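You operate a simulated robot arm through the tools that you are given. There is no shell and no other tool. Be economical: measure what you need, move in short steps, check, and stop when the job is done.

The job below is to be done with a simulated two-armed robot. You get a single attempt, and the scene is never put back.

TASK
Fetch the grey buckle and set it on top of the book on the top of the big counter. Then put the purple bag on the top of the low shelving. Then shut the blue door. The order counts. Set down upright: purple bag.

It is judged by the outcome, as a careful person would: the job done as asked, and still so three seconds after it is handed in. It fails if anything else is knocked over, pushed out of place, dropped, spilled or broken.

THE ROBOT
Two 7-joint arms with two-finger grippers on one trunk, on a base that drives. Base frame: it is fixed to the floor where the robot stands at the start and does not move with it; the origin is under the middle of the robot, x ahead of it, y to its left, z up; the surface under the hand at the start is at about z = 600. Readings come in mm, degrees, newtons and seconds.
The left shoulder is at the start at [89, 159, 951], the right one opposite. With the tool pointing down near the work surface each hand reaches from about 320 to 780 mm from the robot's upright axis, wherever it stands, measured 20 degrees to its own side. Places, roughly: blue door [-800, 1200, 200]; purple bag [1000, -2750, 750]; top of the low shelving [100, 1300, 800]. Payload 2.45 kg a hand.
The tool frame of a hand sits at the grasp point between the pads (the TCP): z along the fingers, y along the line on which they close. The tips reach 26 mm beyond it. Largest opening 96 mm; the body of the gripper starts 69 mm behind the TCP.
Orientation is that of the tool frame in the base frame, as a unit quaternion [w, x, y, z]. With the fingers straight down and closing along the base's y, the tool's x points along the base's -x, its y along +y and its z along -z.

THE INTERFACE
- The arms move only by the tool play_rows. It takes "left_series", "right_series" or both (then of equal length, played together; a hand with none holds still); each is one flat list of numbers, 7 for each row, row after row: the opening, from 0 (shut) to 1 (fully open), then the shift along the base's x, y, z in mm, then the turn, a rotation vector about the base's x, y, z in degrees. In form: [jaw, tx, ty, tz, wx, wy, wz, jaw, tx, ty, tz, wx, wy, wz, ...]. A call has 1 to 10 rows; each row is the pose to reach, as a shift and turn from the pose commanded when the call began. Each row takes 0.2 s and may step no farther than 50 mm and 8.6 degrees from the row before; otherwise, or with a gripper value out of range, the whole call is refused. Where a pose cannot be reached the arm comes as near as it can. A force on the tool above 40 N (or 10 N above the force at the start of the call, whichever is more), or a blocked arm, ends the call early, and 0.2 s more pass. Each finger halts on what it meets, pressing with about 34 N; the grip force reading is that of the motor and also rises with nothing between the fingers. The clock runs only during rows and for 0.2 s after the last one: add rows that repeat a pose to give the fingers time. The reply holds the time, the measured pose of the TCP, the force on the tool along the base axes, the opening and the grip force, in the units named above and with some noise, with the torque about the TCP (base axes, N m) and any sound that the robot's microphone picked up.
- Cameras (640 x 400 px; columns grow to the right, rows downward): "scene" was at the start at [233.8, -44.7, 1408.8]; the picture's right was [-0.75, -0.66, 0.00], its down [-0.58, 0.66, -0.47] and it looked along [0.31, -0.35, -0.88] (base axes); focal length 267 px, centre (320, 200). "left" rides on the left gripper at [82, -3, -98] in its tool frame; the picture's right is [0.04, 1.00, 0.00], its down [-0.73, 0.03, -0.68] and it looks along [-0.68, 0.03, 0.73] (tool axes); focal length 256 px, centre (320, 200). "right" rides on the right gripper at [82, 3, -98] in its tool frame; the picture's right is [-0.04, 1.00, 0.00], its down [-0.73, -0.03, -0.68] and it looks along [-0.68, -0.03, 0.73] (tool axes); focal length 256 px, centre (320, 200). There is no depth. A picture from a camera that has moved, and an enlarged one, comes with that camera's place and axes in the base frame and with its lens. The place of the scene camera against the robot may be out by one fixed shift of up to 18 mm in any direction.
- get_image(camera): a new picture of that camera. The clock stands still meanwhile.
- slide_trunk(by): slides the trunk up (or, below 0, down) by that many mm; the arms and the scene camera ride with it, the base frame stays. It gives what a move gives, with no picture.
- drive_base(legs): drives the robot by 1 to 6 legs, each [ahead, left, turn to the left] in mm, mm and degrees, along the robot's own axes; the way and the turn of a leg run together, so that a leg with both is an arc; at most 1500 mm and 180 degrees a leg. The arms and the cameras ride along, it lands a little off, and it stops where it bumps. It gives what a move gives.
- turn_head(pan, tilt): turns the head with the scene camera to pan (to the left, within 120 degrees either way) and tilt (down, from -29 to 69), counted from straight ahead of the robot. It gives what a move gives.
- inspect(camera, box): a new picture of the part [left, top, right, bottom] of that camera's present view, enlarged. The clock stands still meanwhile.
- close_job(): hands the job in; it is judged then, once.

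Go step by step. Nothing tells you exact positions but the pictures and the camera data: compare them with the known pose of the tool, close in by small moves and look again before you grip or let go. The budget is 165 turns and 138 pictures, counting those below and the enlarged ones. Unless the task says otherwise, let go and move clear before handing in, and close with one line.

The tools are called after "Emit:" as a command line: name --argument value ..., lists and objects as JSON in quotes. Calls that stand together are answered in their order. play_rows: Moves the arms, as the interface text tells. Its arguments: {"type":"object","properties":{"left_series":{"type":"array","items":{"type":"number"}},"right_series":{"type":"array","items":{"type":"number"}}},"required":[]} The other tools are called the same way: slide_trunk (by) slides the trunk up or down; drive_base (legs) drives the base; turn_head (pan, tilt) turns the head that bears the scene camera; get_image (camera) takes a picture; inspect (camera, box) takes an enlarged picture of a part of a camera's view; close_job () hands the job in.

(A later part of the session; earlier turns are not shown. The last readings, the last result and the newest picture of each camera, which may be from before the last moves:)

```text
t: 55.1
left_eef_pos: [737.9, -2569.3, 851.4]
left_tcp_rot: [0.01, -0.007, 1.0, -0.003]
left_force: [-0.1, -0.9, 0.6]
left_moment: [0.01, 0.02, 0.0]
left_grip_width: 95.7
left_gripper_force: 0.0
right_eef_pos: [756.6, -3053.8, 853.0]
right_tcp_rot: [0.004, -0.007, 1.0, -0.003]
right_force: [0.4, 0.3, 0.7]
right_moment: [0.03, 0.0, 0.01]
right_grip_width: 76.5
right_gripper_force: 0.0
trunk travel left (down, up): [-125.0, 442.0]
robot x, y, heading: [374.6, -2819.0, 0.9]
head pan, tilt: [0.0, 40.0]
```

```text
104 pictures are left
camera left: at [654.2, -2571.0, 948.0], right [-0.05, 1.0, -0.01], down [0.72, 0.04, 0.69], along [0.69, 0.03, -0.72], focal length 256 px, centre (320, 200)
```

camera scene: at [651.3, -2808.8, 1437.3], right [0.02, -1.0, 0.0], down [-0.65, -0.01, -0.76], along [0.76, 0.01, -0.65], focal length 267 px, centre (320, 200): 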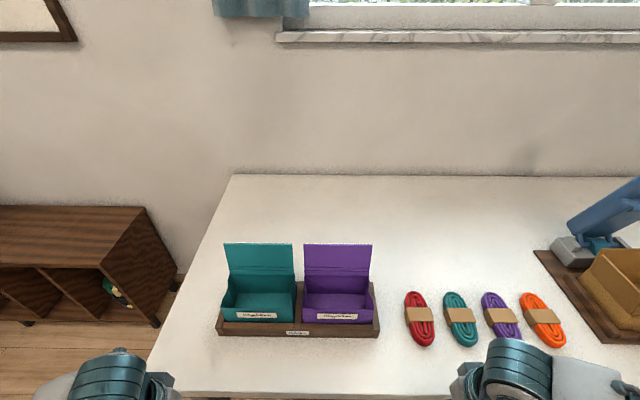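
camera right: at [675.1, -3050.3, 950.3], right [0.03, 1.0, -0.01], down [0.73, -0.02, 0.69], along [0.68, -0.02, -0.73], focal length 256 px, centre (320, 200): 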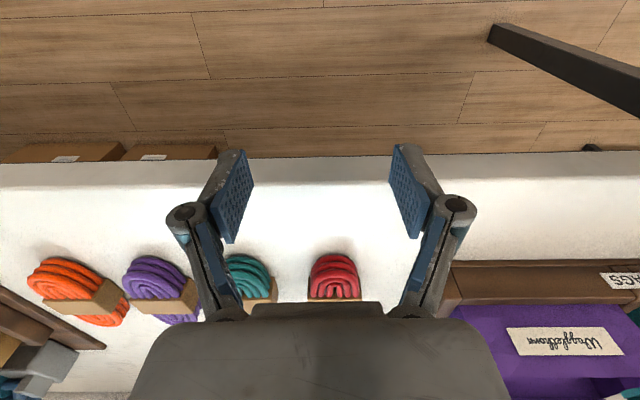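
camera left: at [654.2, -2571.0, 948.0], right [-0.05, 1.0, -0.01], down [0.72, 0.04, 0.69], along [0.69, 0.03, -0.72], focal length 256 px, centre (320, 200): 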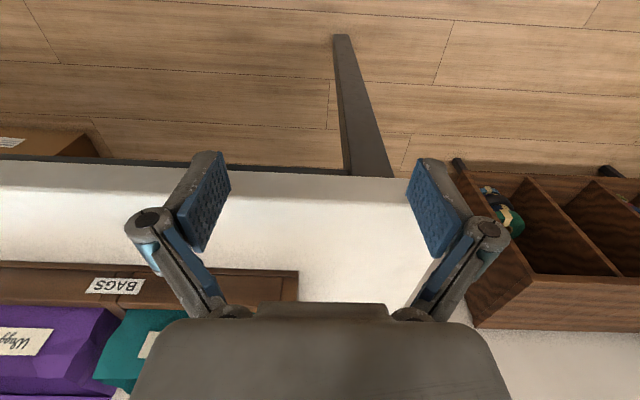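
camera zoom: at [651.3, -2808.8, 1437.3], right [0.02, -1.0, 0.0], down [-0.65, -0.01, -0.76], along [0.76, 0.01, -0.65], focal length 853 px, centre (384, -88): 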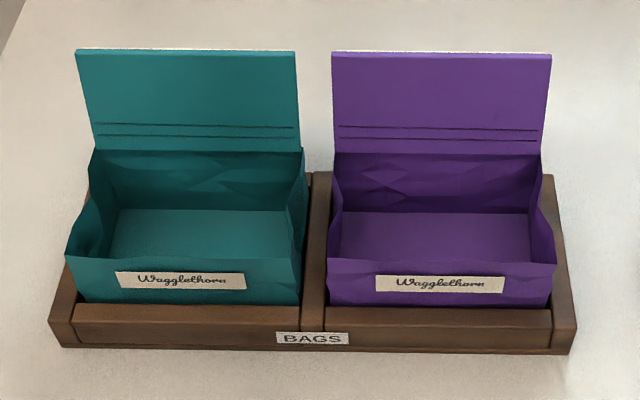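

The purple bag is about 160 mm wide and 90 mm deep. Its flap stands up at the back, near x 1045, y -2845, reaching about z 950. I'll pinch the flap from above with the hand turned 90°, so I raise the trunk first for height.

Emit:
slide_trunk --by 300

Emit:
drive_base --legs '[[0, 130, -0.9]]'

Emit:
play_rows --right_series '[0.8, 0, 0, 0, 0, 0, 8, 0.8, 0, 0, 0, 0, 0, 16, 0.8, 0, 0, 0, 0, 0, 24, 0.8, 0, 0, 0, 0, 0, 32, 0.8, 0, 0, 0, 0, 0, 40, 0.8, 0, 0, 0, 0, 0, 48, 0.8, 0, 0, 0, 0, 0, 56, 0.8, 0, 0, 0, 0, 0, 64, 0.8, 0, 0, 0, 0, 0, 72, 0.8, 0, 0, 0, 0, 0, 80]'

Emit:
turn_head --pan -10 --tilt 50

Emit:
get_image --camera "scene"

```text
t: 58.1
left_eef_pos: [738.0, -2568.7, 1151.0]
left_tcp_rot: [0.01, -0.007, 1.0, -0.003]
left_force: [-0.1, -0.6, 0.6]
left_moment: [-0.02, 0.01, -0.03]
left_grip_width: 96.2
left_gripper_force: 0.0
right_eef_pos: [757.7, -3054.0, 1152.5]
right_tcp_rot: [0.004, -0.007, 1.0, -0.004]
right_force: [0.1, 0.6, 0.3]
right_moment: [0.03, -0.01, -0.03]
right_grip_width: 76.7
right_gripper_force: 0.1
trunk travel left (down, up): [-425.0, 142.0]
robot x, y, heading: [375.5, -2821.5, 0.9]
head pan, tilt: [0.0, 40.0]
```

```text
t: 59.4
left_eef_pos: [742.2, -2499.6, 1159.9]
left_tcp_rot: [0.01, 0.004, 1.0, 0.015]
left_force: [1.6, -2.1, 0.1]
left_moment: [0.17, 0.06, -0.01]
left_grip_width: 96.0
left_gripper_force: 0.0
right_eef_pos: [752.5, -2984.5, 1142.0]
right_tcp_rot: [0.004, 0.003, 1.0, 0.018]
right_force: [-0.6, -1.0, 0.4]
right_moment: [0.04, 0.01, -0.05]
right_grip_width: 76.7
right_gripper_force: 0.0
trunk travel left (down, up): [-425.0, 142.0]
robot x, y, heading: [375.8, -2701.6, 0.3]
head pan, tilt: [0.0, 40.0]
```

```text
t: 61.6
left_eef_pos: [738.1, -2438.0, 1150.1]
left_tcp_rot: [0.012, 0.003, 1.0, -0.009]
left_force: [0.1, -0.4, 0.3]
left_moment: [-0.06, -0.04, 0.02]
left_grip_width: 96.0
left_gripper_force: 0.1
right_eef_pos: [751.5, -2923.6, 1157.7]
right_tcp_rot: [-0.001, -0.643, 0.766, -0.003]
right_force: [1.1, -0.2, 0.1]
right_moment: [-0.01, 0.05, -0.02]
right_grip_width: 76.8
right_gripper_force: 0.1
trunk travel left (down, up): [-425.0, 142.0]
robot x, y, heading: [375.1, -2698.3, -0.2]
head pan, tilt: [0.0, 40.0]
```

```text
t: 62.3
left_eef_pos: [739.9, -2497.9, 1159.8]
left_tcp_rot: [0.014, 0.008, 1.0, 0.01]
left_force: [0.9, -1.5, -0.1]
left_moment: [0.1, 0.03, -0.06]
left_grip_width: 95.8
left_gripper_force: 0.0
right_eef_pos: [751.6, -2980.4, 1146.5]
right_tcp_rot: [0.013, -0.639, 0.769, 0.015]
right_force: [-0.2, 0.0, -0.9]
right_moment: [0.0, 0.0, -0.04]
right_grip_width: 76.9
right_gripper_force: 0.1
trunk travel left (down, up): [-425.0, 142.0]
robot x, y, heading: [375.9, -2706.6, -0.1]
head pan, tilt: [-10.0, 50.0]
```

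```text
103 pictures are left
camera scene: at [449.7, -2774.3, 1737.5], right [-0.18, -0.98, -0.03], down [-0.76, 0.16, -0.64], along [0.63, -0.09, -0.77], focal length 267 px, centre (320, 200)
```

scene: 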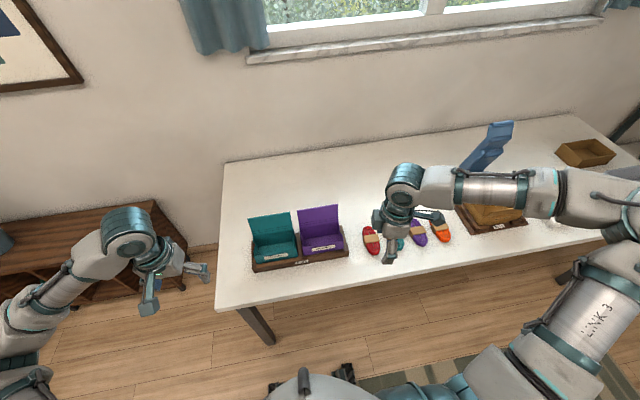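

The bigger sway with the trunk up will need settling time. I finish the turn, advance 110 mm and wait.

Emit:
drive_base --legs '[[110, 0, 0]]'

Emit:
play_rows --right_series '[0.8, 0, 0, 0, 0, 0, 7, 0.8, 0, 0, 0, 0, 0, 10, 0.8, 0, 0, 0, 0, 0, 10, 0.8, 0, 0, 0, 0, 0, 10, 0.8, 0, 0, 0, 0, 0, 10, 0.8, 0, 0, 0, 0, 0, 10, 0.8, 0, 0, 0, 0, 0, 10, 0.8, 0, 0, 0, 0, 0, 10, 0.8, 0, 0, 0, 0, 0, 10, 0.8, 0, 0, 0, 0, 0, 10]'

Emit:
play_rows --right_series '[0.8, 0, 0, 0, 0, 0, 0, 0.8, 0, 0, 0, 0, 0, 0, 0.8, 0, 0, 0, 0, 0, 0, 0.8, 0, 0, 0, 0, 0, 0, 0.8, 0, 0, 0, 0, 0, 0, 0.8, 0, 0, 0, 0, 0, 0, 0.8, 0, 0, 0, 0, 0, 0, 0.8, 0, 0, 0, 0, 0, 0, 0.8, 0, 0, 0, 0, 0, 0, 0.8, 0, 0, 0, 0, 0, 0]'

Emit:
play_rows --right_series '[0.8, 0, 0, 0, 0, 0, 0, 0.8, 0, 0, 0, 0, 0, 0, 0.8, 0, 0, 0, 0, 0, 0, 0.8, 0, 0, 0, 0, 0, 0, 0.8, 0, 0, 0, 0, 0, 0, 0.8, 0, 0, 0, 0, 0, 0, 0.8, 0, 0, 0, 0, 0, 0, 0.8, 0, 0, 0, 0, 0, 0, 0.8, 0, 0, 0, 0, 0, 0, 0.8, 0, 0, 0, 0, 0, 0]'

Emit:
inspect --camera "scene" --box '[180, 160, 460, 340]'

Emit:
get_image --camera "right"

Emit:
get_image --camera "left"

```text
t: 63.5
left_eef_pos: [846.3, -2426.7, 1148.9]
left_tcp_rot: [0.012, 0.001, 1.0, -0.012]
left_force: [-0.7, 1.1, -0.9]
left_moment: [-0.13, 0.03, -0.03]
left_grip_width: 96.2
left_gripper_force: 0.1
right_eef_pos: [859.1, -2909.9, 1159.2]
right_tcp_rot: [-0.003, -0.642, 0.767, -0.006]
right_force: [0.5, 0.5, 0.5]
right_moment: [-0.03, -0.02, 0.02]
right_grip_width: 76.7
right_gripper_force: 0.1
trunk travel left (down, up): [-425.0, 142.0]
robot x, y, heading: [483.3, -2693.0, 0.2]
head pan, tilt: [-10.0, 50.0]
```

```text
t: 65.7
left_eef_pos: [847.5, -2433.2, 1150.1]
left_tcp_rot: [0.013, 0.002, 1.0, -0.01]
left_force: [0.6, 0.8, 0.2]
left_moment: [-0.03, 0.0, 0.01]
left_grip_width: 96.1
left_gripper_force: 0.0
right_eef_pos: [860.7, -2918.4, 1156.1]
right_tcp_rot: [-0.002, -0.707, 0.707, -0.003]
right_force: [0.6, -0.4, 0.3]
right_moment: [0.03, 0.03, -0.01]
right_grip_width: 76.8
right_gripper_force: 0.1
trunk travel left (down, up): [-425.0, 142.0]
robot x, y, heading: [484.6, -2692.1, 0.1]
head pan, tilt: [-10.0, 50.0]
```

```text
t: 68.1
left_eef_pos: [844.5, -2423.5, 1147.8]
left_tcp_rot: [0.014, 0.002, 1.0, -0.015]
left_force: [-0.9, 1.3, 0.3]
left_moment: [-0.08, -0.02, 0.0]
left_grip_width: 96.2
left_gripper_force: 0.0
right_eef_pos: [856.0, -2908.0, 1162.4]
right_tcp_rot: [0.005, 0.707, -0.707, 0.011]
right_force: [0.6, 0.6, 0.3]
right_moment: [-0.08, 0.03, -0.01]
right_grip_width: 76.7
right_gripper_force: 0.0
trunk travel left (down, up): [-425.0, 142.0]
robot x, y, heading: [485.2, -2695.1, -0.1]
head pan, tilt: [-10.0, 50.0]
stopped in row 10 (right hand): the arm was blocked; the commanded pose is now the measured one
```

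```text
t: 70.3
left_eef_pos: [845.0, -2423.9, 1147.0]
left_tcp_rot: [0.014, 0.003, 1.0, -0.015]
left_force: [0.0, 0.6, 0.0]
left_moment: [-0.03, -0.02, 0.04]
left_grip_width: 96.0
left_gripper_force: 0.1
right_eef_pos: [855.9, -2908.2, 1160.7]
right_tcp_rot: [-0.007, -0.707, 0.707, -0.009]
right_force: [-0.1, 1.1, -1.0]
right_moment: [0.02, 0.0, -0.01]
right_grip_width: 76.6
right_gripper_force: 0.0
trunk travel left (down, up): [-425.0, 142.0]
robot x, y, heading: [488.9, -2700.4, -0.2]
head pan, tilt: [-10.0, 50.0]
```

```text
2.22 times, centred on (320, 250) of scene
camera zoom: at [560.5, -2661.8, 1738.8], right [-0.17, -0.98, 0.03], down [-0.76, 0.11, -0.64], along [0.63, -0.13, -0.77], focal length 592 px, centre (320, 89)
```

zoom: 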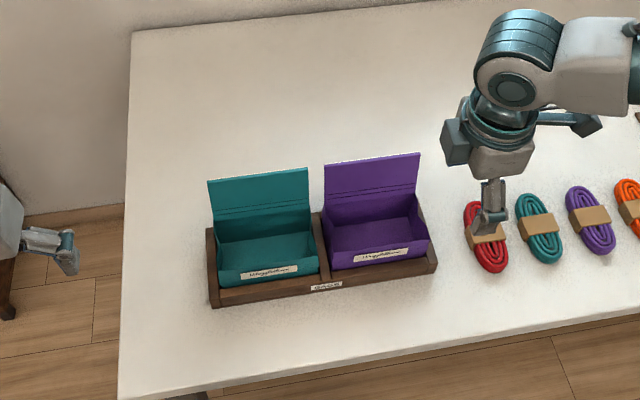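

```text
101 pictures are left
camera right: at [854.7, -2986.2, 1260.5], right [-1.0, 0.04, 0.0], down [0.03, 0.75, 0.66], along [0.03, 0.66, -0.75], focal length 256 px, centre (320, 200)
```

right: 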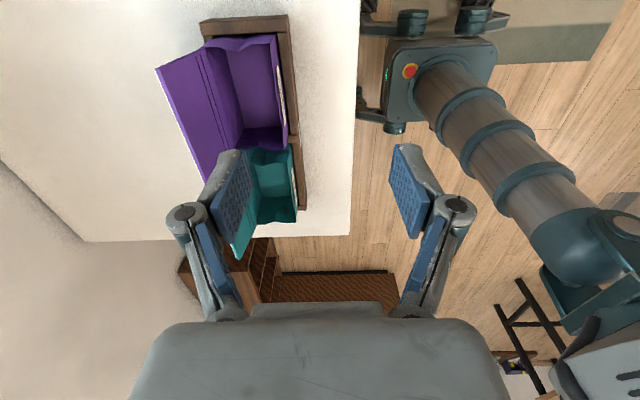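

```text
100 pictures are left
camera left: at [761.8, -2421.1, 1243.9], right [-0.03, 1.0, -0.03], down [0.71, 0.05, 0.7], along [0.7, 0.0, -0.72], focal length 256 px, centre (320, 200)
```

left: 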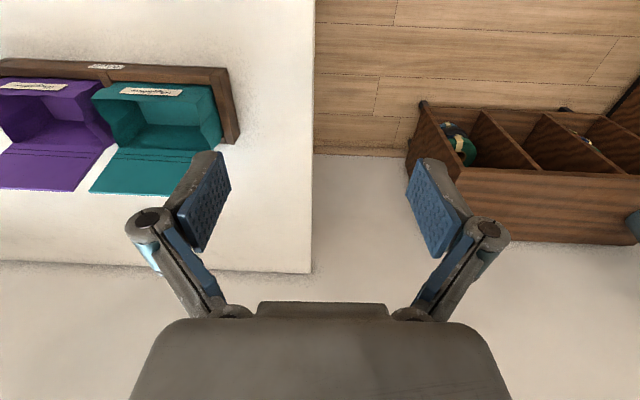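

The flap is roughly vertical at x≈1025, y from -2918 to -2767, with its top at z≈970. I move over it at a safe height and check.

Emit:
play_rows --right_series '[0.8, 35, 13, 0, 0, 0, 0, 0.8, 70, 26, 0, 0, 0, 0, 0.8, 105, 39, 0, 0, 0, 0, 0.8, 140, 52, 0, 0, 0, 0, 0.8, 168, 65, -20, 0, 0, 0, 0.8, 168, 65, -60, 0, 0, 0, 0.8, 168, 65, -80, 0, 0, 0, 0.8, 168, 65, -80, 0, 0, 0, 0.8, 168, 65, -80, 0, 0, 0]'

Emit:
get_image --camera "right"

Emit:
inspect --camera "scene" --box '[180, 160, 460, 340]'

```text
t: 72.3
left_eef_pos: [846.1, -2460.2, 1155.4]
left_tcp_rot: [0.015, 0.006, 1.0, -0.004]
left_force: [1.0, -1.7, 1.0]
left_moment: [0.09, 0.05, -0.03]
left_grip_width: 95.9
left_gripper_force: 0.0
right_eef_pos: [1007.5, -2897.5, 1081.4]
right_tcp_rot: [0.005, -0.704, 0.71, 0.001]
right_force: [0.1, -0.7, -0.6]
right_moment: [0.15, 0.01, -0.01]
right_grip_width: 76.9
right_gripper_force: 0.0
right hand out of reach, approached as far as the arm can: row 5, 6, 7, 8, 9
trunk travel left (down, up): [-425.0, 142.0]
robot x, y, heading: [485.5, -2706.6, -0.1]
head pan, tilt: [-10.0, 50.0]
```

```text
99 pictures are left
camera right: at [1003.8, -2978.1, 1178.8], right [-1.0, 0.05, 0.0], down [0.03, 0.73, 0.68], along [0.04, 0.68, -0.73], focal length 256 px, centre (320, 200)
```

right: 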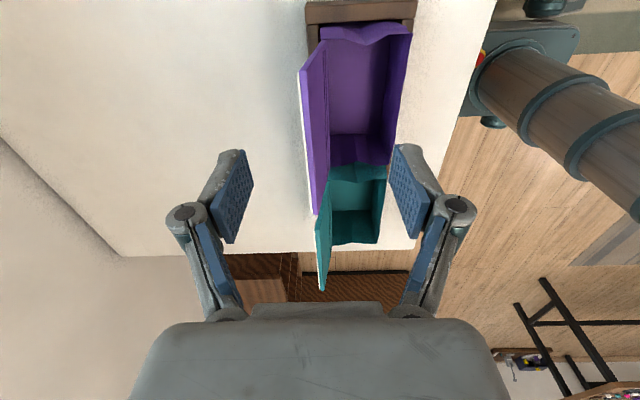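

```text
2.22 times, centred on (320, 250) of scene
camera zoom: at [561.6, -2710.7, 1739.1], right [-0.17, -0.98, 0.0], down [-0.76, 0.13, -0.64], along [0.63, -0.11, -0.77], focal length 592 px, centre (320, 89)
```

zoom: 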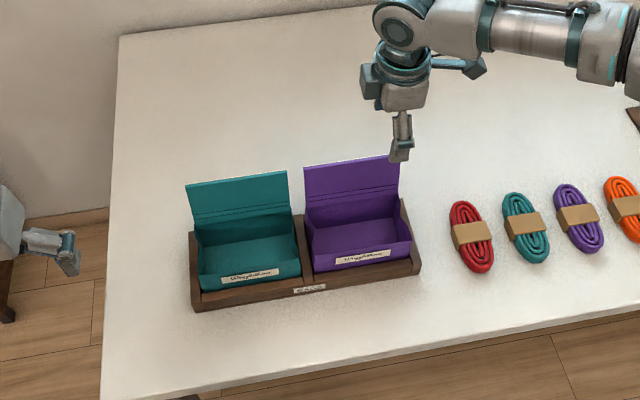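

The flap leans back about 10°, its top edge at x≈1023 and its centre at y≈-2840, and the hand is short of reach at this height. The base front has about 100 mm of clearance, so I pull the hand back slightly, drive ahead 80 mm and raise the trunk 80 mm.

Emit:
play_rows --right_series '[0.8, -30, 0, 30, 0, 0, 0, 0.8, -60, 0, 60, 0, 0, 0, 0.8, -90, 0, 60, 0, 0, 0]'

Emit:
slide_trunk --by 80

Emit:
drive_base --legs '[[80, 0, 0]]'

Emit:
play_rows --right_series '[0.8, 0, 0, 0, 0, 0, 0, 0.8, 0, 0, 0, 0, 0, 0, 0.8, 0, 0, 0, 0, 0, 0, 0.8, 0, 0, 0, 0, 0, 0, 0.8, 0, 0, 0, 0, 0, 0, 0.8, 0, 0, 0, 0, 0, 0, 0.8, 0, 0, 0, 0, 0, 0, 0.8, 0, 0, 0, 0, 0, 0, 0.8, 0, 0, 0, 0, 0, 0, 0.8, 0, 0, 0, 0, 0, 0]'

Emit:
play_rows --right_series '[0.8, 0, 0, 0, 0, 0, 0, 0.8, 0, 0, 0, 0, 0, 0, 0.8, 0, 0, 0, 0, 0, 0, 0.8, 0, 0, 0, 0, 0, 0, 0.8, 0, 0, 0, 0, 0, 0, 0.8, 0, 0, 0, 0, 0, 0, 0.8, 0, 0, 0, 0, 0, 0, 0.8, 0, 0, 0, 0, 0, 0, 0.8, 0, 0, 0, 0, 0, 0, 0.8, 0, 0, 0, 0, 0, 0]'

```text
t: 73.1
left_eef_pos: [845.4, -2424.3, 1148.5]
left_tcp_rot: [0.014, 0.004, 1.0, -0.015]
left_force: [-0.4, 0.7, 0.9]
left_moment: [-0.04, -0.01, 0.0]
left_grip_width: 96.2
left_gripper_force: 0.1
right_eef_pos: [917.7, -2861.2, 1146.7]
right_tcp_rot: [-0.005, -0.707, 0.707, -0.007]
right_force: [-0.2, 0.5, -0.1]
right_moment: [-0.04, -0.03, 0.02]
right_grip_width: 76.9
right_gripper_force: 0.1
trunk travel left (down, up): [-425.0, 142.0]
robot x, y, heading: [484.4, -2699.5, -0.1]
head pan, tilt: [-10.0, 50.0]
```

```text
t: 74.3
left_eef_pos: [845.7, -2476.7, 1237.1]
left_tcp_rot: [0.014, 0.007, 1.0, 0.001]
left_force: [0.1, -1.3, 0.4]
left_moment: [0.12, 0.03, -0.02]
left_grip_width: 96.0
left_gripper_force: 0.1
right_eef_pos: [919.2, -2913.8, 1219.3]
right_tcp_rot: [0.008, -0.705, 0.71, 0.006]
right_force: [0.1, -1.2, -0.5]
right_moment: [0.06, 0.05, -0.03]
right_grip_width: 76.9
right_gripper_force: 0.1
trunk travel left (down, up): [-505.0, 62.0]
robot x, y, heading: [486.5, -2711.0, 0.1]
head pan, tilt: [-10.0, 50.0]
```

```text
t: 75.3
left_eef_pos: [927.4, -2470.8, 1236.0]
left_tcp_rot: [0.013, 0.007, 1.0, 0.0]
left_force: [0.0, -0.9, 0.0]
left_moment: [0.1, 0.04, 0.01]
left_grip_width: 96.0
left_gripper_force: 0.1
right_eef_pos: [1001.0, -2906.9, 1220.2]
right_tcp_rot: [0.006, -0.704, 0.71, 0.004]
right_force: [0.3, -0.6, -0.1]
right_moment: [0.07, 0.01, -0.01]
right_grip_width: 76.7
right_gripper_force: 0.1
trunk travel left (down, up): [-505.0, 62.0]
robot x, y, heading: [564.6, -2705.0, -0.1]
head pan, tilt: [-10.0, 50.0]
```

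```text
t: 77.5
left_eef_pos: [926.8, -2429.7, 1229.9]
left_tcp_rot: [0.014, 0.006, 1.0, -0.018]
left_force: [0.1, -0.7, -0.4]
left_moment: [-0.03, -0.03, 0.0]
left_grip_width: 96.2
left_gripper_force: 0.0
right_eef_pos: [1000.2, -2870.6, 1230.8]
right_tcp_rot: [0.001, -0.697, 0.717, -0.001]
right_force: [-0.9, 0.1, -0.3]
right_moment: [-0.03, -0.01, 0.02]
right_grip_width: 77.2
right_gripper_force: 0.1
trunk travel left (down, up): [-505.0, 62.0]
robot x, y, heading: [563.8, -2705.8, 0.1]
head pan, tilt: [-10.0, 50.0]
```

```text
t: 79.7
left_eef_pos: [927.5, -2433.7, 1231.3]
left_tcp_rot: [0.015, 0.007, 1.0, -0.016]
left_force: [-0.4, -0.1, -0.4]
left_moment: [-0.04, -0.02, 0.0]
left_grip_width: 96.0
left_gripper_force: 0.1
right_eef_pos: [999.5, -2874.8, 1228.9]
right_tcp_rot: [0.002, -0.698, 0.716, -0.001]
right_force: [-1.3, 0.6, 0.1]
right_moment: [0.02, -0.04, -0.01]
right_grip_width: 76.9
right_gripper_force: 0.0
trunk travel left (down, up): [-505.0, 62.0]
robot x, y, heading: [566.2, -2706.4, 0.1]
head pan, tilt: [-10.0, 50.0]
```

The robot has settled. I go to a point above the flap and tilt the tool 10° to match its lean.

Emit:
play_rows --right_series '[0.9, 5, 10, -40, 0, 3, 0, 0.9, 10, 20, -80, 0, 6, 0, 0.9, 20, 30, -120, 0, 9, 0, 0.9, 34, 35, -150, 0, 10, 0, 0.9, 34, 35, -160, 0, 10, 0, 0.9, 34, 35, -160, 0, 10, 0, 0.9, 34, 35, -160, 0, 10, 0, 0.9, 34, 35, -160, 0, 10, 0, 0.9, 34, 35, -160, 0, 10, 0, 0.9, 34, 35, -160, 0, 10, 0]'

Emit:
get_image --camera "right"

Emit:
inspect --camera "scene" --box '[180, 160, 460, 340]'

```text
t: 81.9
left_eef_pos: [927.5, -2433.7, 1231.2]
left_tcp_rot: [0.014, 0.006, 1.0, -0.016]
left_force: [0.0, -0.1, -0.1]
left_moment: [0.01, -0.03, 0.0]
left_grip_width: 96.1
left_gripper_force: 0.0
right_eef_pos: [1001.7, -2879.0, 1098.7]
right_tcp_rot: [-0.066, -0.702, 0.707, 0.054]
right_force: [0.0, -0.2, 0.1]
right_moment: [0.0, -0.03, -0.02]
right_grip_width: 86.4
right_gripper_force: 0.1
right hand out of reach, approached as far as the arm can: row 3, 4, 5, 6, 7, 8, 9, 10
trunk travel left (down, up): [-505.0, 62.0]
robot x, y, heading: [565.7, -2703.8, -0.3]
head pan, tilt: [-10.0, 50.0]
```

```text
97 pictures are left
camera right: at [1014.6, -2957.9, 1197.9], right [-0.98, 0.05, 0.17], down [0.15, 0.74, 0.65], along [-0.09, 0.67, -0.74], focal length 256 px, centre (320, 200)
```

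right: 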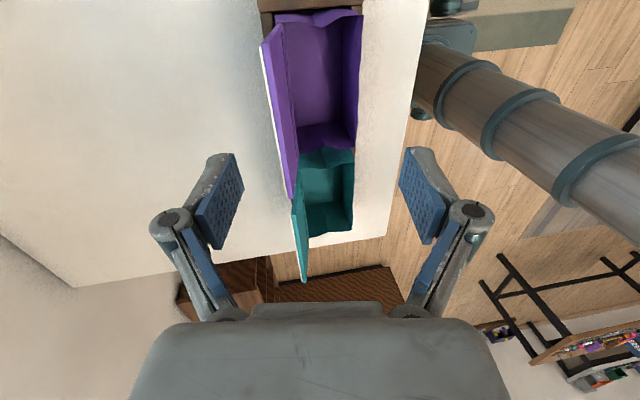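

```text
2.22 times, centred on (320, 250) of scene
camera zoom: at [632.6, -2731.2, 1821.0], right [-0.17, -0.98, -0.01], down [-0.76, 0.14, -0.64], along [0.63, -0.1, -0.77], focal length 592 px, centre (320, 89)
```

zoom: 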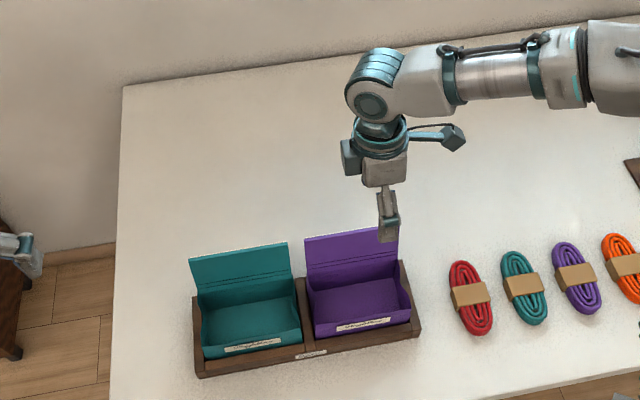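

The limit seems to come from the hand being too high relative to the shoulder. I raise the trunk the remaining 60 mm and try again, staying above the flap.

Emit:
slide_trunk --by 60

Emit:
play_rows --right_series '[0.9, 10, 10, -40, 0, 0, 0, 0.9, 20, 20, -80, 0, 0, 0, 0.9, 28, 35, -120, 0, 0, 0, 0.9, 28, 38, -130, 0, 0, 0, 0.9, 28, 38, -130, 0, 0, 0, 0.9, 28, 38, -130, 0, 0, 0, 0.9, 28, 38, -130, 0, 0, 0, 0.9, 28, 38, -130, 0, 0, 0]'

```text
t: 82.9
left_eef_pos: [927.7, -2432.7, 1291.0]
left_tcp_rot: [0.014, 0.006, 1.0, -0.016]
left_force: [-0.4, 0.0, 0.3]
left_moment: [0.01, -0.01, 0.01]
left_grip_width: 95.9
left_gripper_force: 0.0
right_eef_pos: [998.6, -2878.3, 1157.1]
right_tcp_rot: [-0.067, -0.702, 0.707, 0.054]
right_force: [-0.3, 0.2, 0.5]
right_moment: [-0.01, 0.0, -0.03]
right_grip_width: 86.1
right_gripper_force: 0.2
trunk travel left (down, up): [-565.0, 2.0]
robot x, y, heading: [565.2, -2707.7, 0.2]
head pan, tilt: [-10.0, 50.0]
```

```text
t: 84.7
left_eef_pos: [928.1, -2432.2, 1291.2]
left_tcp_rot: [0.013, 0.006, 1.0, -0.017]
left_force: [-0.4, -1.1, 0.7]
left_moment: [-0.02, 0.0, 0.02]
left_grip_width: 95.8
left_gripper_force: 0.1
right_eef_pos: [979.1, -2910.2, 1098.4]
right_tcp_rot: [-0.066, -0.702, 0.707, 0.053]
right_force: [-0.3, 0.8, -0.8]
right_moment: [-0.02, -0.02, 0.01]
right_grip_width: 86.3
right_gripper_force: 0.0
right hand out of reach, approached as far as the arm can: row 1, 2, 3, 4, 5, 6, 7, 8
trunk travel left (down, up): [-565.0, 2.0]
robot x, y, heading: [567.7, -2707.6, -0.1]
head pan, tilt: [-10.0, 50.0]
```

The 90° yaw from straight ahead isn't reachable with this arm. It's better to face the table at -45° and use the left hand, whose natural yaw then lines up with the flap, so I first retract the right hand.

Emit:
play_rows --right_series '[0.8, -30, 0, 30, 0, -5, 0, 0.8, -60, 0, 40, 0, -10, 0, 0.8, -100, 0, 40, 0, -10, 0, 0.8, -140, 0, 40, 0, -10, 0]'

Emit:
play_rows --right_series '[0.8, 0, 0, 0, 0, 0, -8, 0.8, 0, 0, 0, 0, 0, -16, 0.8, 0, 0, 0, 0, 0, -24, 0.8, 0, 0, 0, 0, 0, -32, 0.8, 0, 0, 0, 0, 0, -40, 0.8, 0, 0, 0, 0, 0, -48, 0.8, 0, 0, 0, 0, 0, -56, 0.8, 0, 0, 0, 0, 0, -64, 0.8, 0, 0, 0, 0, 0, -72, 0.8, 0, 0, 0, 0, 0, -80]'

Emit:
slide_trunk --by -100

```text
t: 85.7
left_eef_pos: [927.1, -2432.5, 1290.7]
left_tcp_rot: [0.014, 0.008, 1.0, -0.016]
left_force: [0.0, -0.2, 0.2]
left_moment: [0.0, 0.01, -0.02]
left_grip_width: 95.8
left_gripper_force: 0.0
right_eef_pos: [841.3, -2909.8, 1138.9]
right_tcp_rot: [-0.004, -0.704, 0.711, -0.007]
right_force: [0.0, 0.5, 0.3]
right_moment: [-0.03, 0.0, 0.02]
right_grip_width: 76.7
right_gripper_force: 0.1
right hand out of reach, approached as far as the arm can: row 4
trunk travel left (down, up): [-565.0, 2.0]
robot x, y, heading: [567.8, -2704.3, -0.2]
head pan, tilt: [-10.0, 50.0]
```

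```text
t: 87.9
left_eef_pos: [928.2, -2433.6, 1290.1]
left_tcp_rot: [0.014, 0.006, 1.0, -0.017]
left_force: [-0.7, 0.0, -0.1]
left_moment: [0.02, 0.04, -0.03]
left_grip_width: 96.2
left_gripper_force: 0.0
right_eef_pos: [844.0, -2910.0, 1140.0]
right_tcp_rot: [-0.009, -0.083, 0.997, -0.003]
right_force: [-0.6, -0.2, -0.3]
right_moment: [0.02, 0.01, 0.01]
right_grip_width: 76.8
right_gripper_force: 0.0
trunk travel left (down, up): [-565.0, 2.0]
robot x, y, heading: [565.6, -2704.0, -0.2]
head pan, tilt: [-10.0, 50.0]
```

```text
t: 89.2
left_eef_pos: [927.0, -2433.5, 1191.3]
left_tcp_rot: [0.014, 0.006, 1.0, -0.017]
left_force: [0.5, -0.6, 0.4]
left_moment: [-0.01, -0.01, -0.01]
left_grip_width: 96.0
left_gripper_force: 0.1
right_eef_pos: [844.0, -2910.6, 1040.0]
right_tcp_rot: [-0.009, -0.083, 0.997, -0.003]
right_force: [0.3, 0.3, -0.3]
right_moment: [-0.02, -0.02, -0.01]
right_grip_width: 76.8
right_gripper_force: 0.0
trunk travel left (down, up): [-465.0, 102.0]
robot x, y, heading: [566.3, -2705.3, -0.3]
head pan, tilt: [-10.0, 50.0]
```

Now I back off, shift left and turn 45° to the right.

Emit:
drive_base --legs '[[-200, 0, 0], [0, 185, 0], [0, 0, -45], [70, 70, 0]]'

Emit:
turn_head --pan 20 --tilt 45

Emit:
get_image --camera "scene"

```text
t: 95.2
left_eef_pos: [919.9, -2545.5, 1190.6]
left_tcp_rot: [0.016, 0.391, 0.919, -0.038]
left_force: [1.1, 1.8, -0.5]
left_moment: [-0.18, 0.06, 0.04]
left_grip_width: 96.0
left_gripper_force: 0.0
right_eef_pos: [526.5, -2827.7, 1047.4]
right_tcp_rot: [-0.008, 0.303, 0.953, -0.011]
right_force: [1.0, 0.1, 0.5]
right_moment: [-0.01, 0.14, 0.03]
right_grip_width: 76.6
right_gripper_force: 0.0
trunk travel left (down, up): [-465.0, 102.0]
robot x, y, heading: [462.2, -2518.8, -45.0]
head pan, tilt: [-10.0, 50.0]
stopped in leg 4: the robot was blocked; the commanded pose is now the measured one
```

```text
t: 96.2
left_eef_pos: [912.5, -2549.6, 1194.0]
left_tcp_rot: [0.02, 0.392, 0.919, -0.033]
left_force: [1.1, 1.0, 1.4]
left_moment: [-0.11, 0.07, 0.01]
left_grip_width: 96.0
left_gripper_force: 0.0
right_eef_pos: [517.2, -2828.2, 1047.0]
right_tcp_rot: [-0.007, 0.304, 0.953, -0.004]
right_force: [1.1, -1.0, -0.1]
right_moment: [0.05, -0.01, 0.03]
right_grip_width: 77.0
right_gripper_force: 0.0
trunk travel left (down, up): [-465.0, 102.0]
robot x, y, heading: [461.6, -2514.6, -45.1]
head pan, tilt: [20.0, 45.0]
```

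```text
95 pictures are left
camera scene: at [536.4, -2519.5, 1786.0], right [-0.43, -0.9, 0.01], down [-0.64, 0.3, -0.71], along [0.64, -0.31, -0.71], focal length 267 px, centre (320, 200)
```

scene: 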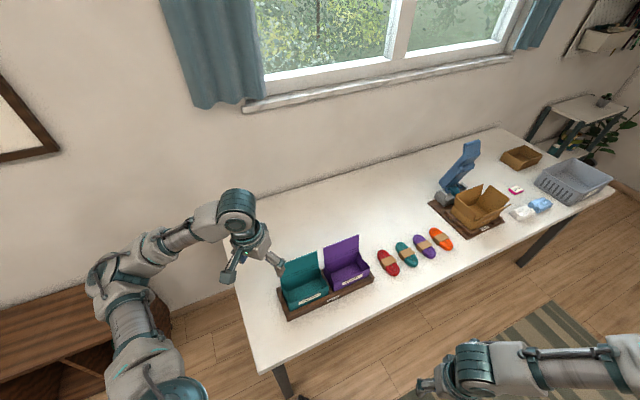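

The base just touched something and stopped 8 mm short, and nothing on the table looks disturbed. I back off 15 mm, then turn the left hand so its fingers close along base x.

Emit:
drive_base --legs '[[-15, 0, 0]]'

Emit:
play_rows --left_series '[0.9, 0, -20, 0, 0, 0, -8, 0.9, 0, -45, 0, 0, 0, -16, 0.9, 0, -70, 0, 0, 0, -24, 0.9, 10, -100, 0, 0, 0, -32, 0.9, 20, -130, 0, 0, 0, -40, 0.9, 30, -160, 0, 0, 0, -46, 0.9, 50, -190, 0, 0, 0, -46, 0.9, 70, -210, 0, 0, 0, -46, 0.9, 70, -210, 0, 0, 0, -46, 0.9, 70, -210, 0, 0, 0, -46]'

Emit:
get_image --camera "left"

```text
t: 96.9
left_eef_pos: [851.0, -2602.0, 1201.3]
left_tcp_rot: [0.024, 0.393, 0.919, -0.01]
left_force: [0.1, -2.1, 0.1]
left_moment: [0.14, -0.01, -0.02]
left_grip_width: 96.1
left_gripper_force: 0.0
right_eef_pos: [464.6, -2873.3, 1029.3]
right_tcp_rot: [-0.001, 0.303, 0.953, 0.023]
right_force: [0.2, -0.8, -0.3]
right_moment: [-0.01, 0.03, -0.04]
right_grip_width: 76.8
right_gripper_force: 0.0
trunk travel left (down, up): [-465.0, 102.0]
robot x, y, heading: [434.1, -2516.2, -44.4]
head pan, tilt: [20.0, 45.0]
```

```text
t: 99.3
left_eef_pos: [982.8, -2733.7, 1189.3]
left_tcp_rot: [0.005, 0.717, 0.695, -0.049]
left_force: [-0.1, 0.2, -0.1]
left_moment: [-0.03, 0.03, -0.01]
left_grip_width: 86.3
left_gripper_force: 0.1
right_eef_pos: [525.2, -2813.1, 1049.8]
right_tcp_rot: [-0.004, 0.31, 0.951, -0.014]
right_force: [0.1, -1.9, 0.1]
right_moment: [0.13, 0.05, 0.01]
right_grip_width: 76.8
right_gripper_force: 0.1
trunk travel left (down, up): [-465.0, 102.0]
robot x, y, heading: [443.1, -2503.7, -44.4]
head pan, tilt: [20.0, 45.0]
stopped in row 10 (left hand): the arm was blocked; the commanded pose is now the measured one
```

```text
94 pictures are left
camera left: at [988.3, -2643.7, 1281.3], right [1.0, 0.01, -0.07], down [0.05, -0.68, 0.73], along [-0.04, -0.73, -0.68], focal length 256 px, centre (320, 200)
```

left: 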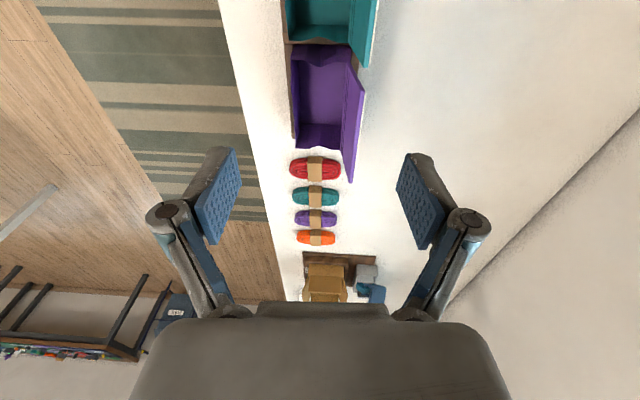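

The orientation is now good: the flap lies between where the two fingers will go. I move over the bag, let it settle, and add the 10° tilt.

Emit:
play_rows --left_series '[0.9, 15, -35, -20, 0, 3, 0, 0.9, 30, -70, -40, 0, 6, 0, 0.9, 47, -106, -60, 0, 10, 0, 0.9, 47, -106, -85, 0, 10, 0, 0.9, 47, -106, -85, 0, 10, 0, 0.9, 47, -106, -85, 0, 10, 0, 0.9, 47, -106, -85, 0, 10, 0, 0.9, 47, -106, -85, 0, 10, 0, 0.9, 47, -106, -85, 0, 10, 0, 0.9, 47, -106, -85, 0, 10, 0]'

Emit:
play_rows --left_series '[0.9, 0, 0, 0, 0, 0, 0, 0.9, 0, 0, 0, 0, 0, 0, 0.9, 0, 0, 0, 0, 0, 0, 0.9, 0, 0, 0, 0, 0, 0, 0.9, 0, 0, 0, 0, 0, 0, 0.9, 0, 0, 0, 0, 0, 0, 0.9, 0, 0, 0, 0, 0, 0, 0.9, 0, 0, 0, 0, 0, 0, 0.9, 0, 0, 0, 0, 0, 0, 0.9, 0, 0, 0, 0, 0, 0]'

Emit:
get_image --camera "left"

Emit:
inspect --camera "scene" --box '[200, 170, 440, 330]'

```text
t: 101.7
left_eef_pos: [997.4, -2870.0, 1113.9]
left_tcp_rot: [-0.054, 0.714, 0.691, -0.099]
left_force: [0.2, 0.8, 0.2]
left_moment: [-0.05, 0.06, -0.02]
left_grip_width: 86.2
left_gripper_force: 0.1
right_eef_pos: [494.8, -2840.8, 1047.9]
right_tcp_rot: [0.008, 0.325, 0.946, 0.008]
right_force: [0.4, -0.2, 0.5]
right_moment: [-0.04, -0.03, 0.02]
right_grip_width: 77.0
right_gripper_force: 0.0
trunk travel left (down, up): [-465.0, 102.0]
robot x, y, heading: [438.8, -2513.6, -44.5]
head pan, tilt: [20.0, 45.0]
stopped in row 10 (left hand): the arm was blocked; the commanded pose is now the measured one
```

```text
t: 103.9
left_eef_pos: [1019.2, -2847.2, 1109.7]
left_tcp_rot: [-0.053, 0.713, 0.69, -0.111]
left_force: [0.5, 0.0, -0.1]
left_moment: [0.0, 0.0, 0.02]
left_grip_width: 86.3
left_gripper_force: 0.0
right_eef_pos: [518.2, -2820.2, 1050.3]
right_tcp_rot: [0.001, 0.312, 0.95, -0.017]
right_force: [0.9, 1.6, -0.2]
right_moment: [-0.07, 0.06, 0.05]
right_grip_width: 76.9
right_gripper_force: 0.1
trunk travel left (down, up): [-465.0, 102.0]
robot x, y, heading: [440.0, -2508.6, -44.5]
head pan, tilt: [20.0, 45.0]
```

```text
93 pictures are left
camera left: at [1040.7, -2756.8, 1199.0], right [0.97, 0.0, -0.23], down [0.17, -0.68, 0.71], along [-0.16, -0.73, -0.66], focal length 256 px, centre (320, 200)
```

left: 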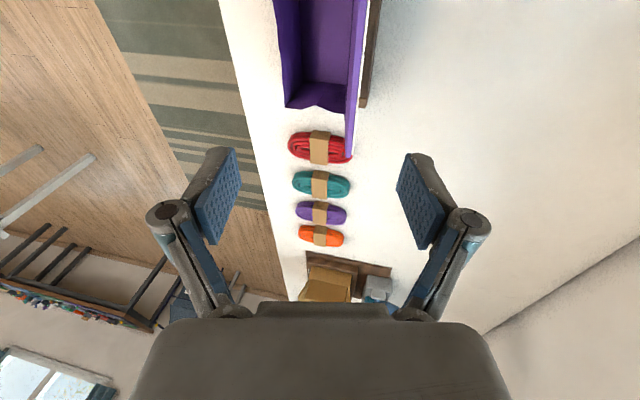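

```text
2.50 times, centred on (320, 250) of scene
camera zoom: at [536.6, -2507.2, 1785.1], right [-0.41, -0.91, 0.02], down [-0.65, 0.29, -0.7], along [0.63, -0.3, -0.71], focal length 666 px, centre (320, 75)
```

zoom: 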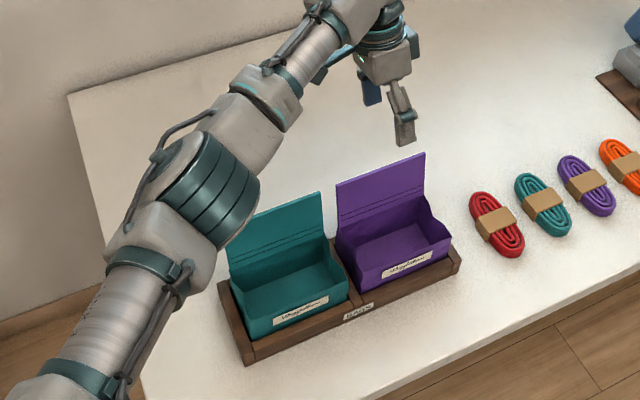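

The flap lies edge-on between the fingers at x≈1018, so the alignment is right. I descend along it in two stages.

Emit:
play_rows --left_series '[0.9, 0, 0, -30, 0, -2, 0, 0.9, 0, 0, -60, 0, -3, 0, 0.9, -2, 0, -90, 0, -3, 0, 0.9, -3, 0, -110, 0, -3, 0, 0.9, -3, 0, -110, 0, -3, 0, 0.9, -3, 0, -110, 0, -3, 0, 0.9, -3, 0, -110, 0, -3, 0]'

Emit:
get_image --camera "left"

Emit:
inspect --camera "scene" --box '[200, 170, 440, 330]'

```text
t: 105.5
left_eef_pos: [998.2, -2866.5, 1002.8]
left_tcp_rot: [-0.035, 0.717, 0.692, -0.081]
left_force: [0.6, -0.1, -0.2]
left_moment: [0.02, -0.03, 0.04]
left_grip_width: 86.3
left_gripper_force: 0.1
right_eef_pos: [498.2, -2837.3, 1047.1]
right_tcp_rot: [0.006, 0.322, 0.947, 0.004]
right_force: [0.4, 0.3, -0.2]
right_moment: [0.01, -0.01, -0.01]
right_grip_width: 77.0
right_gripper_force: 0.1
trunk travel left (down, up): [-465.0, 102.0]
robot x, y, heading: [441.2, -2514.4, -44.5]
head pan, tilt: [20.0, 45.0]
```

```text
91 pictures are left
camera left: at [1013.6, -2776.7, 1094.5], right [0.99, 0.0, -0.17], down [0.12, -0.69, 0.71], along [-0.11, -0.72, -0.68], focal length 256 px, centre (320, 200)
```

left: 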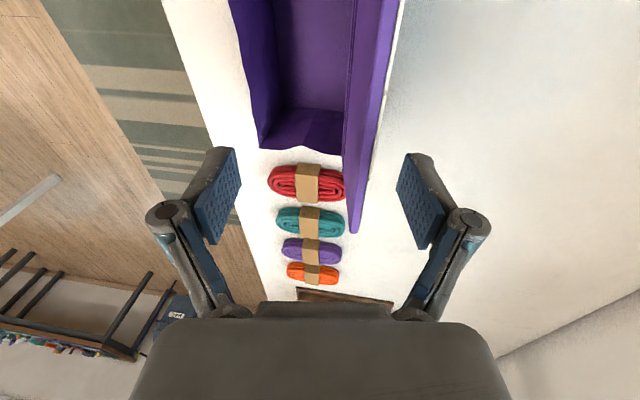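

```text
2.50 times, centred on (320, 250) of scene
camera zoom: at [497.8, -2547.3, 1786.1], right [-0.42, -0.91, -0.01], down [-0.64, 0.3, -0.71], along [0.65, -0.29, -0.71], focal length 666 px, centre (320, 75)
```

zoom: 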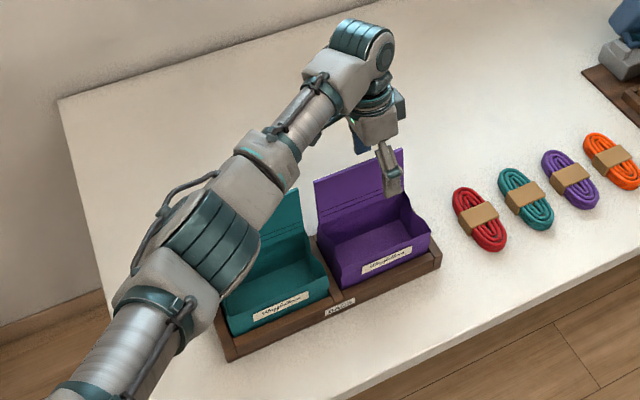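

I let the sway die out before going further.

Emit:
play_rows --left_series '[0.9, 0, 0, 0, 0, 0, 0, 0.9, 0, 0, 0, 0, 0, 0, 0.9, 0, 0, 0, 0, 0, 0, 0.9, 0, 0, 0, 0, 0, 0, 0.9, 0, 0, 0, 0, 0, 0, 0.9, 0, 0, 0, 0, 0, 0, 0.9, 0, 0, 0, 0, 0, 0]'

Emit:
play_rows --left_series '[0.9, 0, 0, 0, 0, 0, 0, 0.9, 0, 0, 0, 0, 0, 0, 0.9, 0, 0, 0, 0, 0, 0, 0.9, 0, 0, 0, 0, 0, 0, 0.9, 0, 0, 0, 0, 0, 0, 0.9, 0, 0, 0, 0, 0, 0, 0.9, 0, 0, 0, 0, 0, 0, 0.9, 0, 0, 0, 0, 0, 0, 0.9, 0, 0, 0, 0, 0, 0, 0.9, 0, 0, 0, 0, 0, 0]'

Emit:
get_image --camera "left"

```text
t: 107.1
left_eef_pos: [989.3, -2873.9, 1004.0]
left_tcp_rot: [-0.035, 0.717, 0.692, -0.079]
left_force: [0.7, -0.7, 0.6]
left_moment: [-0.02, -0.06, -0.03]
left_grip_width: 86.4
left_gripper_force: 0.0
right_eef_pos: [492.5, -2845.7, 1045.8]
right_tcp_rot: [0.007, 0.315, 0.949, -0.002]
right_force: [-0.4, 0.3, -0.5]
right_moment: [0.01, -0.05, 0.02]
right_grip_width: 76.6
right_gripper_force: 0.0
trunk travel left (down, up): [-465.0, 102.0]
robot x, y, heading: [438.1, -2512.6, -44.7]
head pan, tilt: [20.0, 45.0]
```

```text
t: 109.3
left_eef_pos: [999.4, -2864.5, 1001.1]
left_tcp_rot: [-0.035, 0.715, 0.693, -0.083]
left_force: [-0.6, -0.1, -0.3]
left_moment: [0.02, 0.02, -0.02]
left_grip_width: 86.3
left_gripper_force: 0.1
right_eef_pos: [500.4, -2836.2, 1047.5]
right_tcp_rot: [0.004, 0.318, 0.948, -0.002]
right_force: [-0.4, -0.2, 0.2]
right_moment: [0.02, 0.03, -0.04]
right_grip_width: 77.1
right_gripper_force: 0.1
trunk travel left (down, up): [-465.0, 102.0]
robot x, y, heading: [435.0, -2513.6, -44.5]
head pan, tilt: [20.0, 45.0]
```

```text
89 pictures are left
camera left: at [1015.2, -2774.7, 1094.1], right [0.99, 0.0, -0.17], down [0.12, -0.69, 0.71], along [-0.12, -0.72, -0.68], focal length 256 px, centre (320, 200)
```

left: 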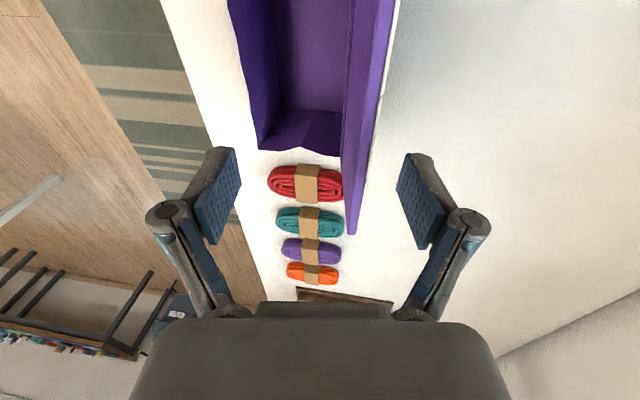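

Settled at [998, -2866, 1002], with the flap top at x≈1020. I correct by +15 in x and y and descend around it.

Emit:
play_rows --left_series '[0.9, 10, 8, 0, 0, 0, 0, 0.9, 20, 15, 0, 0, 0, 0, 0.9, 19, 15, -20, 0, 0, 0, 0.9, 17, 15, -40, 0, 0, 0, 0.9, 15, 15, -55, 0, 0, 0, 0.9, 14, 15, -66, 0, 0, 0, 0.9, 14, 15, -66, 0, 0, 0, 0.9, 14, 15, -66, 0, 0, 0, 0.9, 14, 15, -66, 0, 0, 0]'

Emit:
get_image --camera "left"

Emit:
inspect --camera "scene" --box '[200, 170, 440, 330]'

```text
t: 111.3
left_eef_pos: [1018.2, -2846.0, 934.9]
left_tcp_rot: [-0.035, 0.716, 0.692, -0.085]
left_force: [1.0, 0.0, -0.7]
left_moment: [-0.01, 0.02, -0.01]
left_grip_width: 86.5
left_gripper_force: 0.1
right_eef_pos: [504.5, -2832.7, 1047.4]
right_tcp_rot: [0.003, 0.314, 0.949, -0.006]
right_force: [-0.1, 0.5, 0.3]
right_moment: [0.02, -0.02, 0.0]
right_grip_width: 76.7
right_gripper_force: 0.0
trunk travel left (down, up): [-465.0, 102.0]
robot x, y, heading: [437.2, -2512.6, -44.6]
head pan, tilt: [20.0, 45.0]
```

```text
88 pictures are left
camera left: at [1033.1, -2757.2, 1026.7], right [0.99, 0.0, -0.17], down [0.12, -0.69, 0.72], along [-0.12, -0.73, -0.68], focal length 256 px, centre (320, 200)
```

left: 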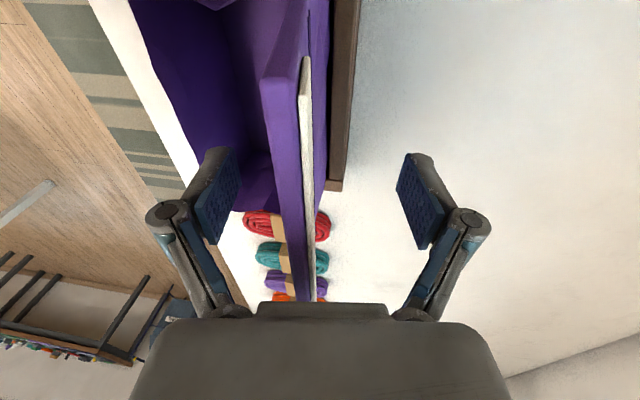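

```text
2.50 times, centred on (320, 250) of scene
camera zoom: at [512.7, -2531.6, 1785.9], right [-0.42, -0.91, 0.0], down [-0.65, 0.3, -0.7], along [0.64, -0.29, -0.71], focal length 666 px, centre (320, 75)
```

zoom: 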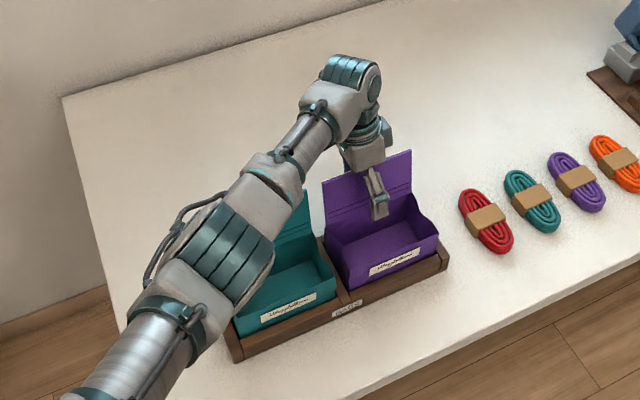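

The flap is neatly between the fingers, about 7 mm off-centre. I shift and close.

Emit:
play_rows --left_series '[0.9, -6, 0, -6, 0, 0, 0, 0.7, -7, 0, -6, 0, 0, 0, 0.4, -7, 0, -6, 0, 0, 0, 0.2, -7, 0, -6, 0, 0, 0, 0, -7, 0, -6, 0, 0, 0, 0, -7, 0, -6, 0, 0, 0, 0, -7, 0, -6, 0, 0, 0]'

Emit:
get_image --camera "left"

Emit:
inspect --camera "scene" --box '[200, 170, 440, 330]'

```text
t: 112.9
left_eef_pos: [1006.2, -2849.9, 930.5]
left_tcp_rot: [-0.035, 0.716, 0.693, -0.081]
left_force: [6.5, 1.3, 5.2]
left_moment: [1.01, -0.18, 0.23]
left_grip_width: 6.0
left_gripper_force: 32.8
right_eef_pos: [500.1, -2836.2, 1046.8]
right_tcp_rot: [0.005, 0.315, 0.949, -0.005]
right_force: [-0.3, 0.4, -0.4]
right_moment: [-0.02, -0.04, 0.02]
right_grip_width: 77.0
right_gripper_force: 0.0
trunk travel left (down, up): [-465.0, 102.0]
robot x, y, heading: [437.7, -2509.8, -44.5]
head pan, tilt: [20.0, 45.0]
```

```text
86 pictures are left
camera left: at [1021.8, -2760.4, 1022.7], right [0.99, 0.0, -0.17], down [0.12, -0.69, 0.71], along [-0.11, -0.72, -0.68], focal length 256 px, centre (320, 200)
```

left: 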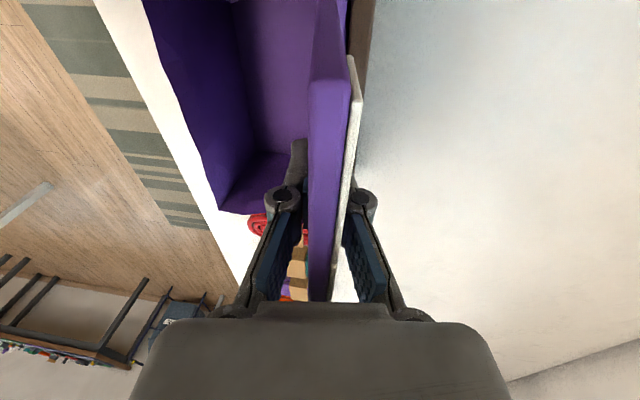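

```text
2.50 times, centred on (320, 250) of scene
camera zoom: at [509.0, -2534.1, 1786.1], right [-0.42, -0.91, 0.0], down [-0.64, 0.3, -0.71], along [0.64, -0.29, -0.71], focal length 666 px, centre (320, 75)
```

zoom: 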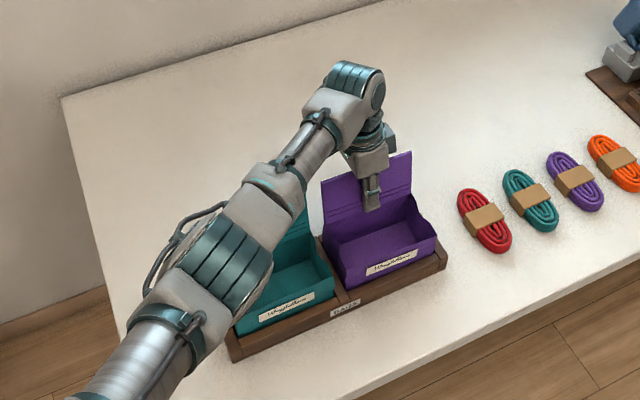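

The flap is gripped at 6 mm. I lift slowly straight up and check that the bag comes along level.

Emit:
play_rows --left_series '[0, 0, 0, 8, 0, 0, 0, 0, 0, 0, 18, 0, 0, 0, 0, 0, 0, 30, 0, 0, 0, 0, 0, 0, 45, 0, 0, 0, 0, 0, 0, 60, 0, 0, 0, 0, 0, 0, 80, 0, 0, 0, 0, 0, 0, 80, 0, 0, 0]'

Emit:
get_image --camera "left"

Emit:
inspect --camera "scene" --box '[200, 130, 440, 330]'

```text
t: 114.5
left_eef_pos: [1005.9, -2849.7, 1009.1]
left_tcp_rot: [-0.035, 0.717, 0.692, -0.082]
left_force: [-0.1, 1.0, -0.4]
left_moment: [0.02, -0.02, -0.02]
left_grip_width: 6.4
left_gripper_force: 33.2
right_eef_pos: [501.6, -2835.3, 1046.5]
right_tcp_rot: [0.004, 0.314, 0.949, -0.006]
right_force: [-0.1, 0.4, -0.8]
right_moment: [-0.01, 0.01, 0.05]
right_grip_width: 76.9
right_gripper_force: 0.0
trunk travel left (down, up): [-465.0, 102.0]
robot x, y, heading: [437.8, -2514.9, -44.6]
head pan, tilt: [20.0, 45.0]
```

```text
84 pictures are left
camera left: at [1021.8, -2759.7, 1102.0], right [0.99, 0.0, -0.17], down [0.12, -0.69, 0.71], along [-0.12, -0.73, -0.68], focal length 256 px, centre (320, 200)
```

left: 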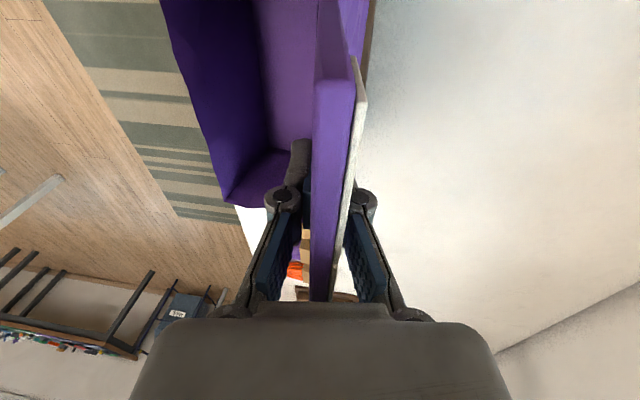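

```text
2.00 times, centred on (320, 230) of scene
camera zoom: at [511.3, -2533.1, 1785.9], right [-0.42, -0.91, 0.0], down [-0.64, 0.3, -0.7], along [0.64, -0.29, -0.71], focal length 533 px, centre (320, 140)
```

zoom: 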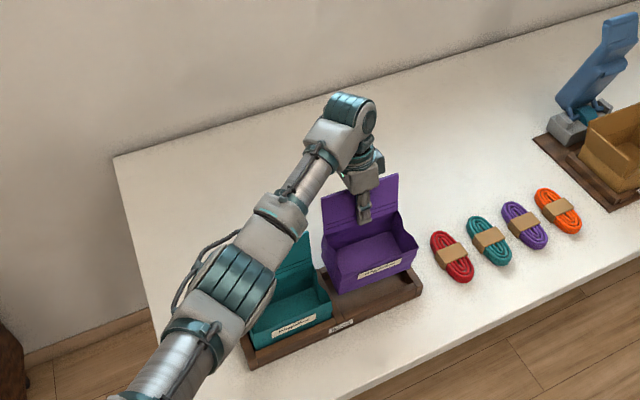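

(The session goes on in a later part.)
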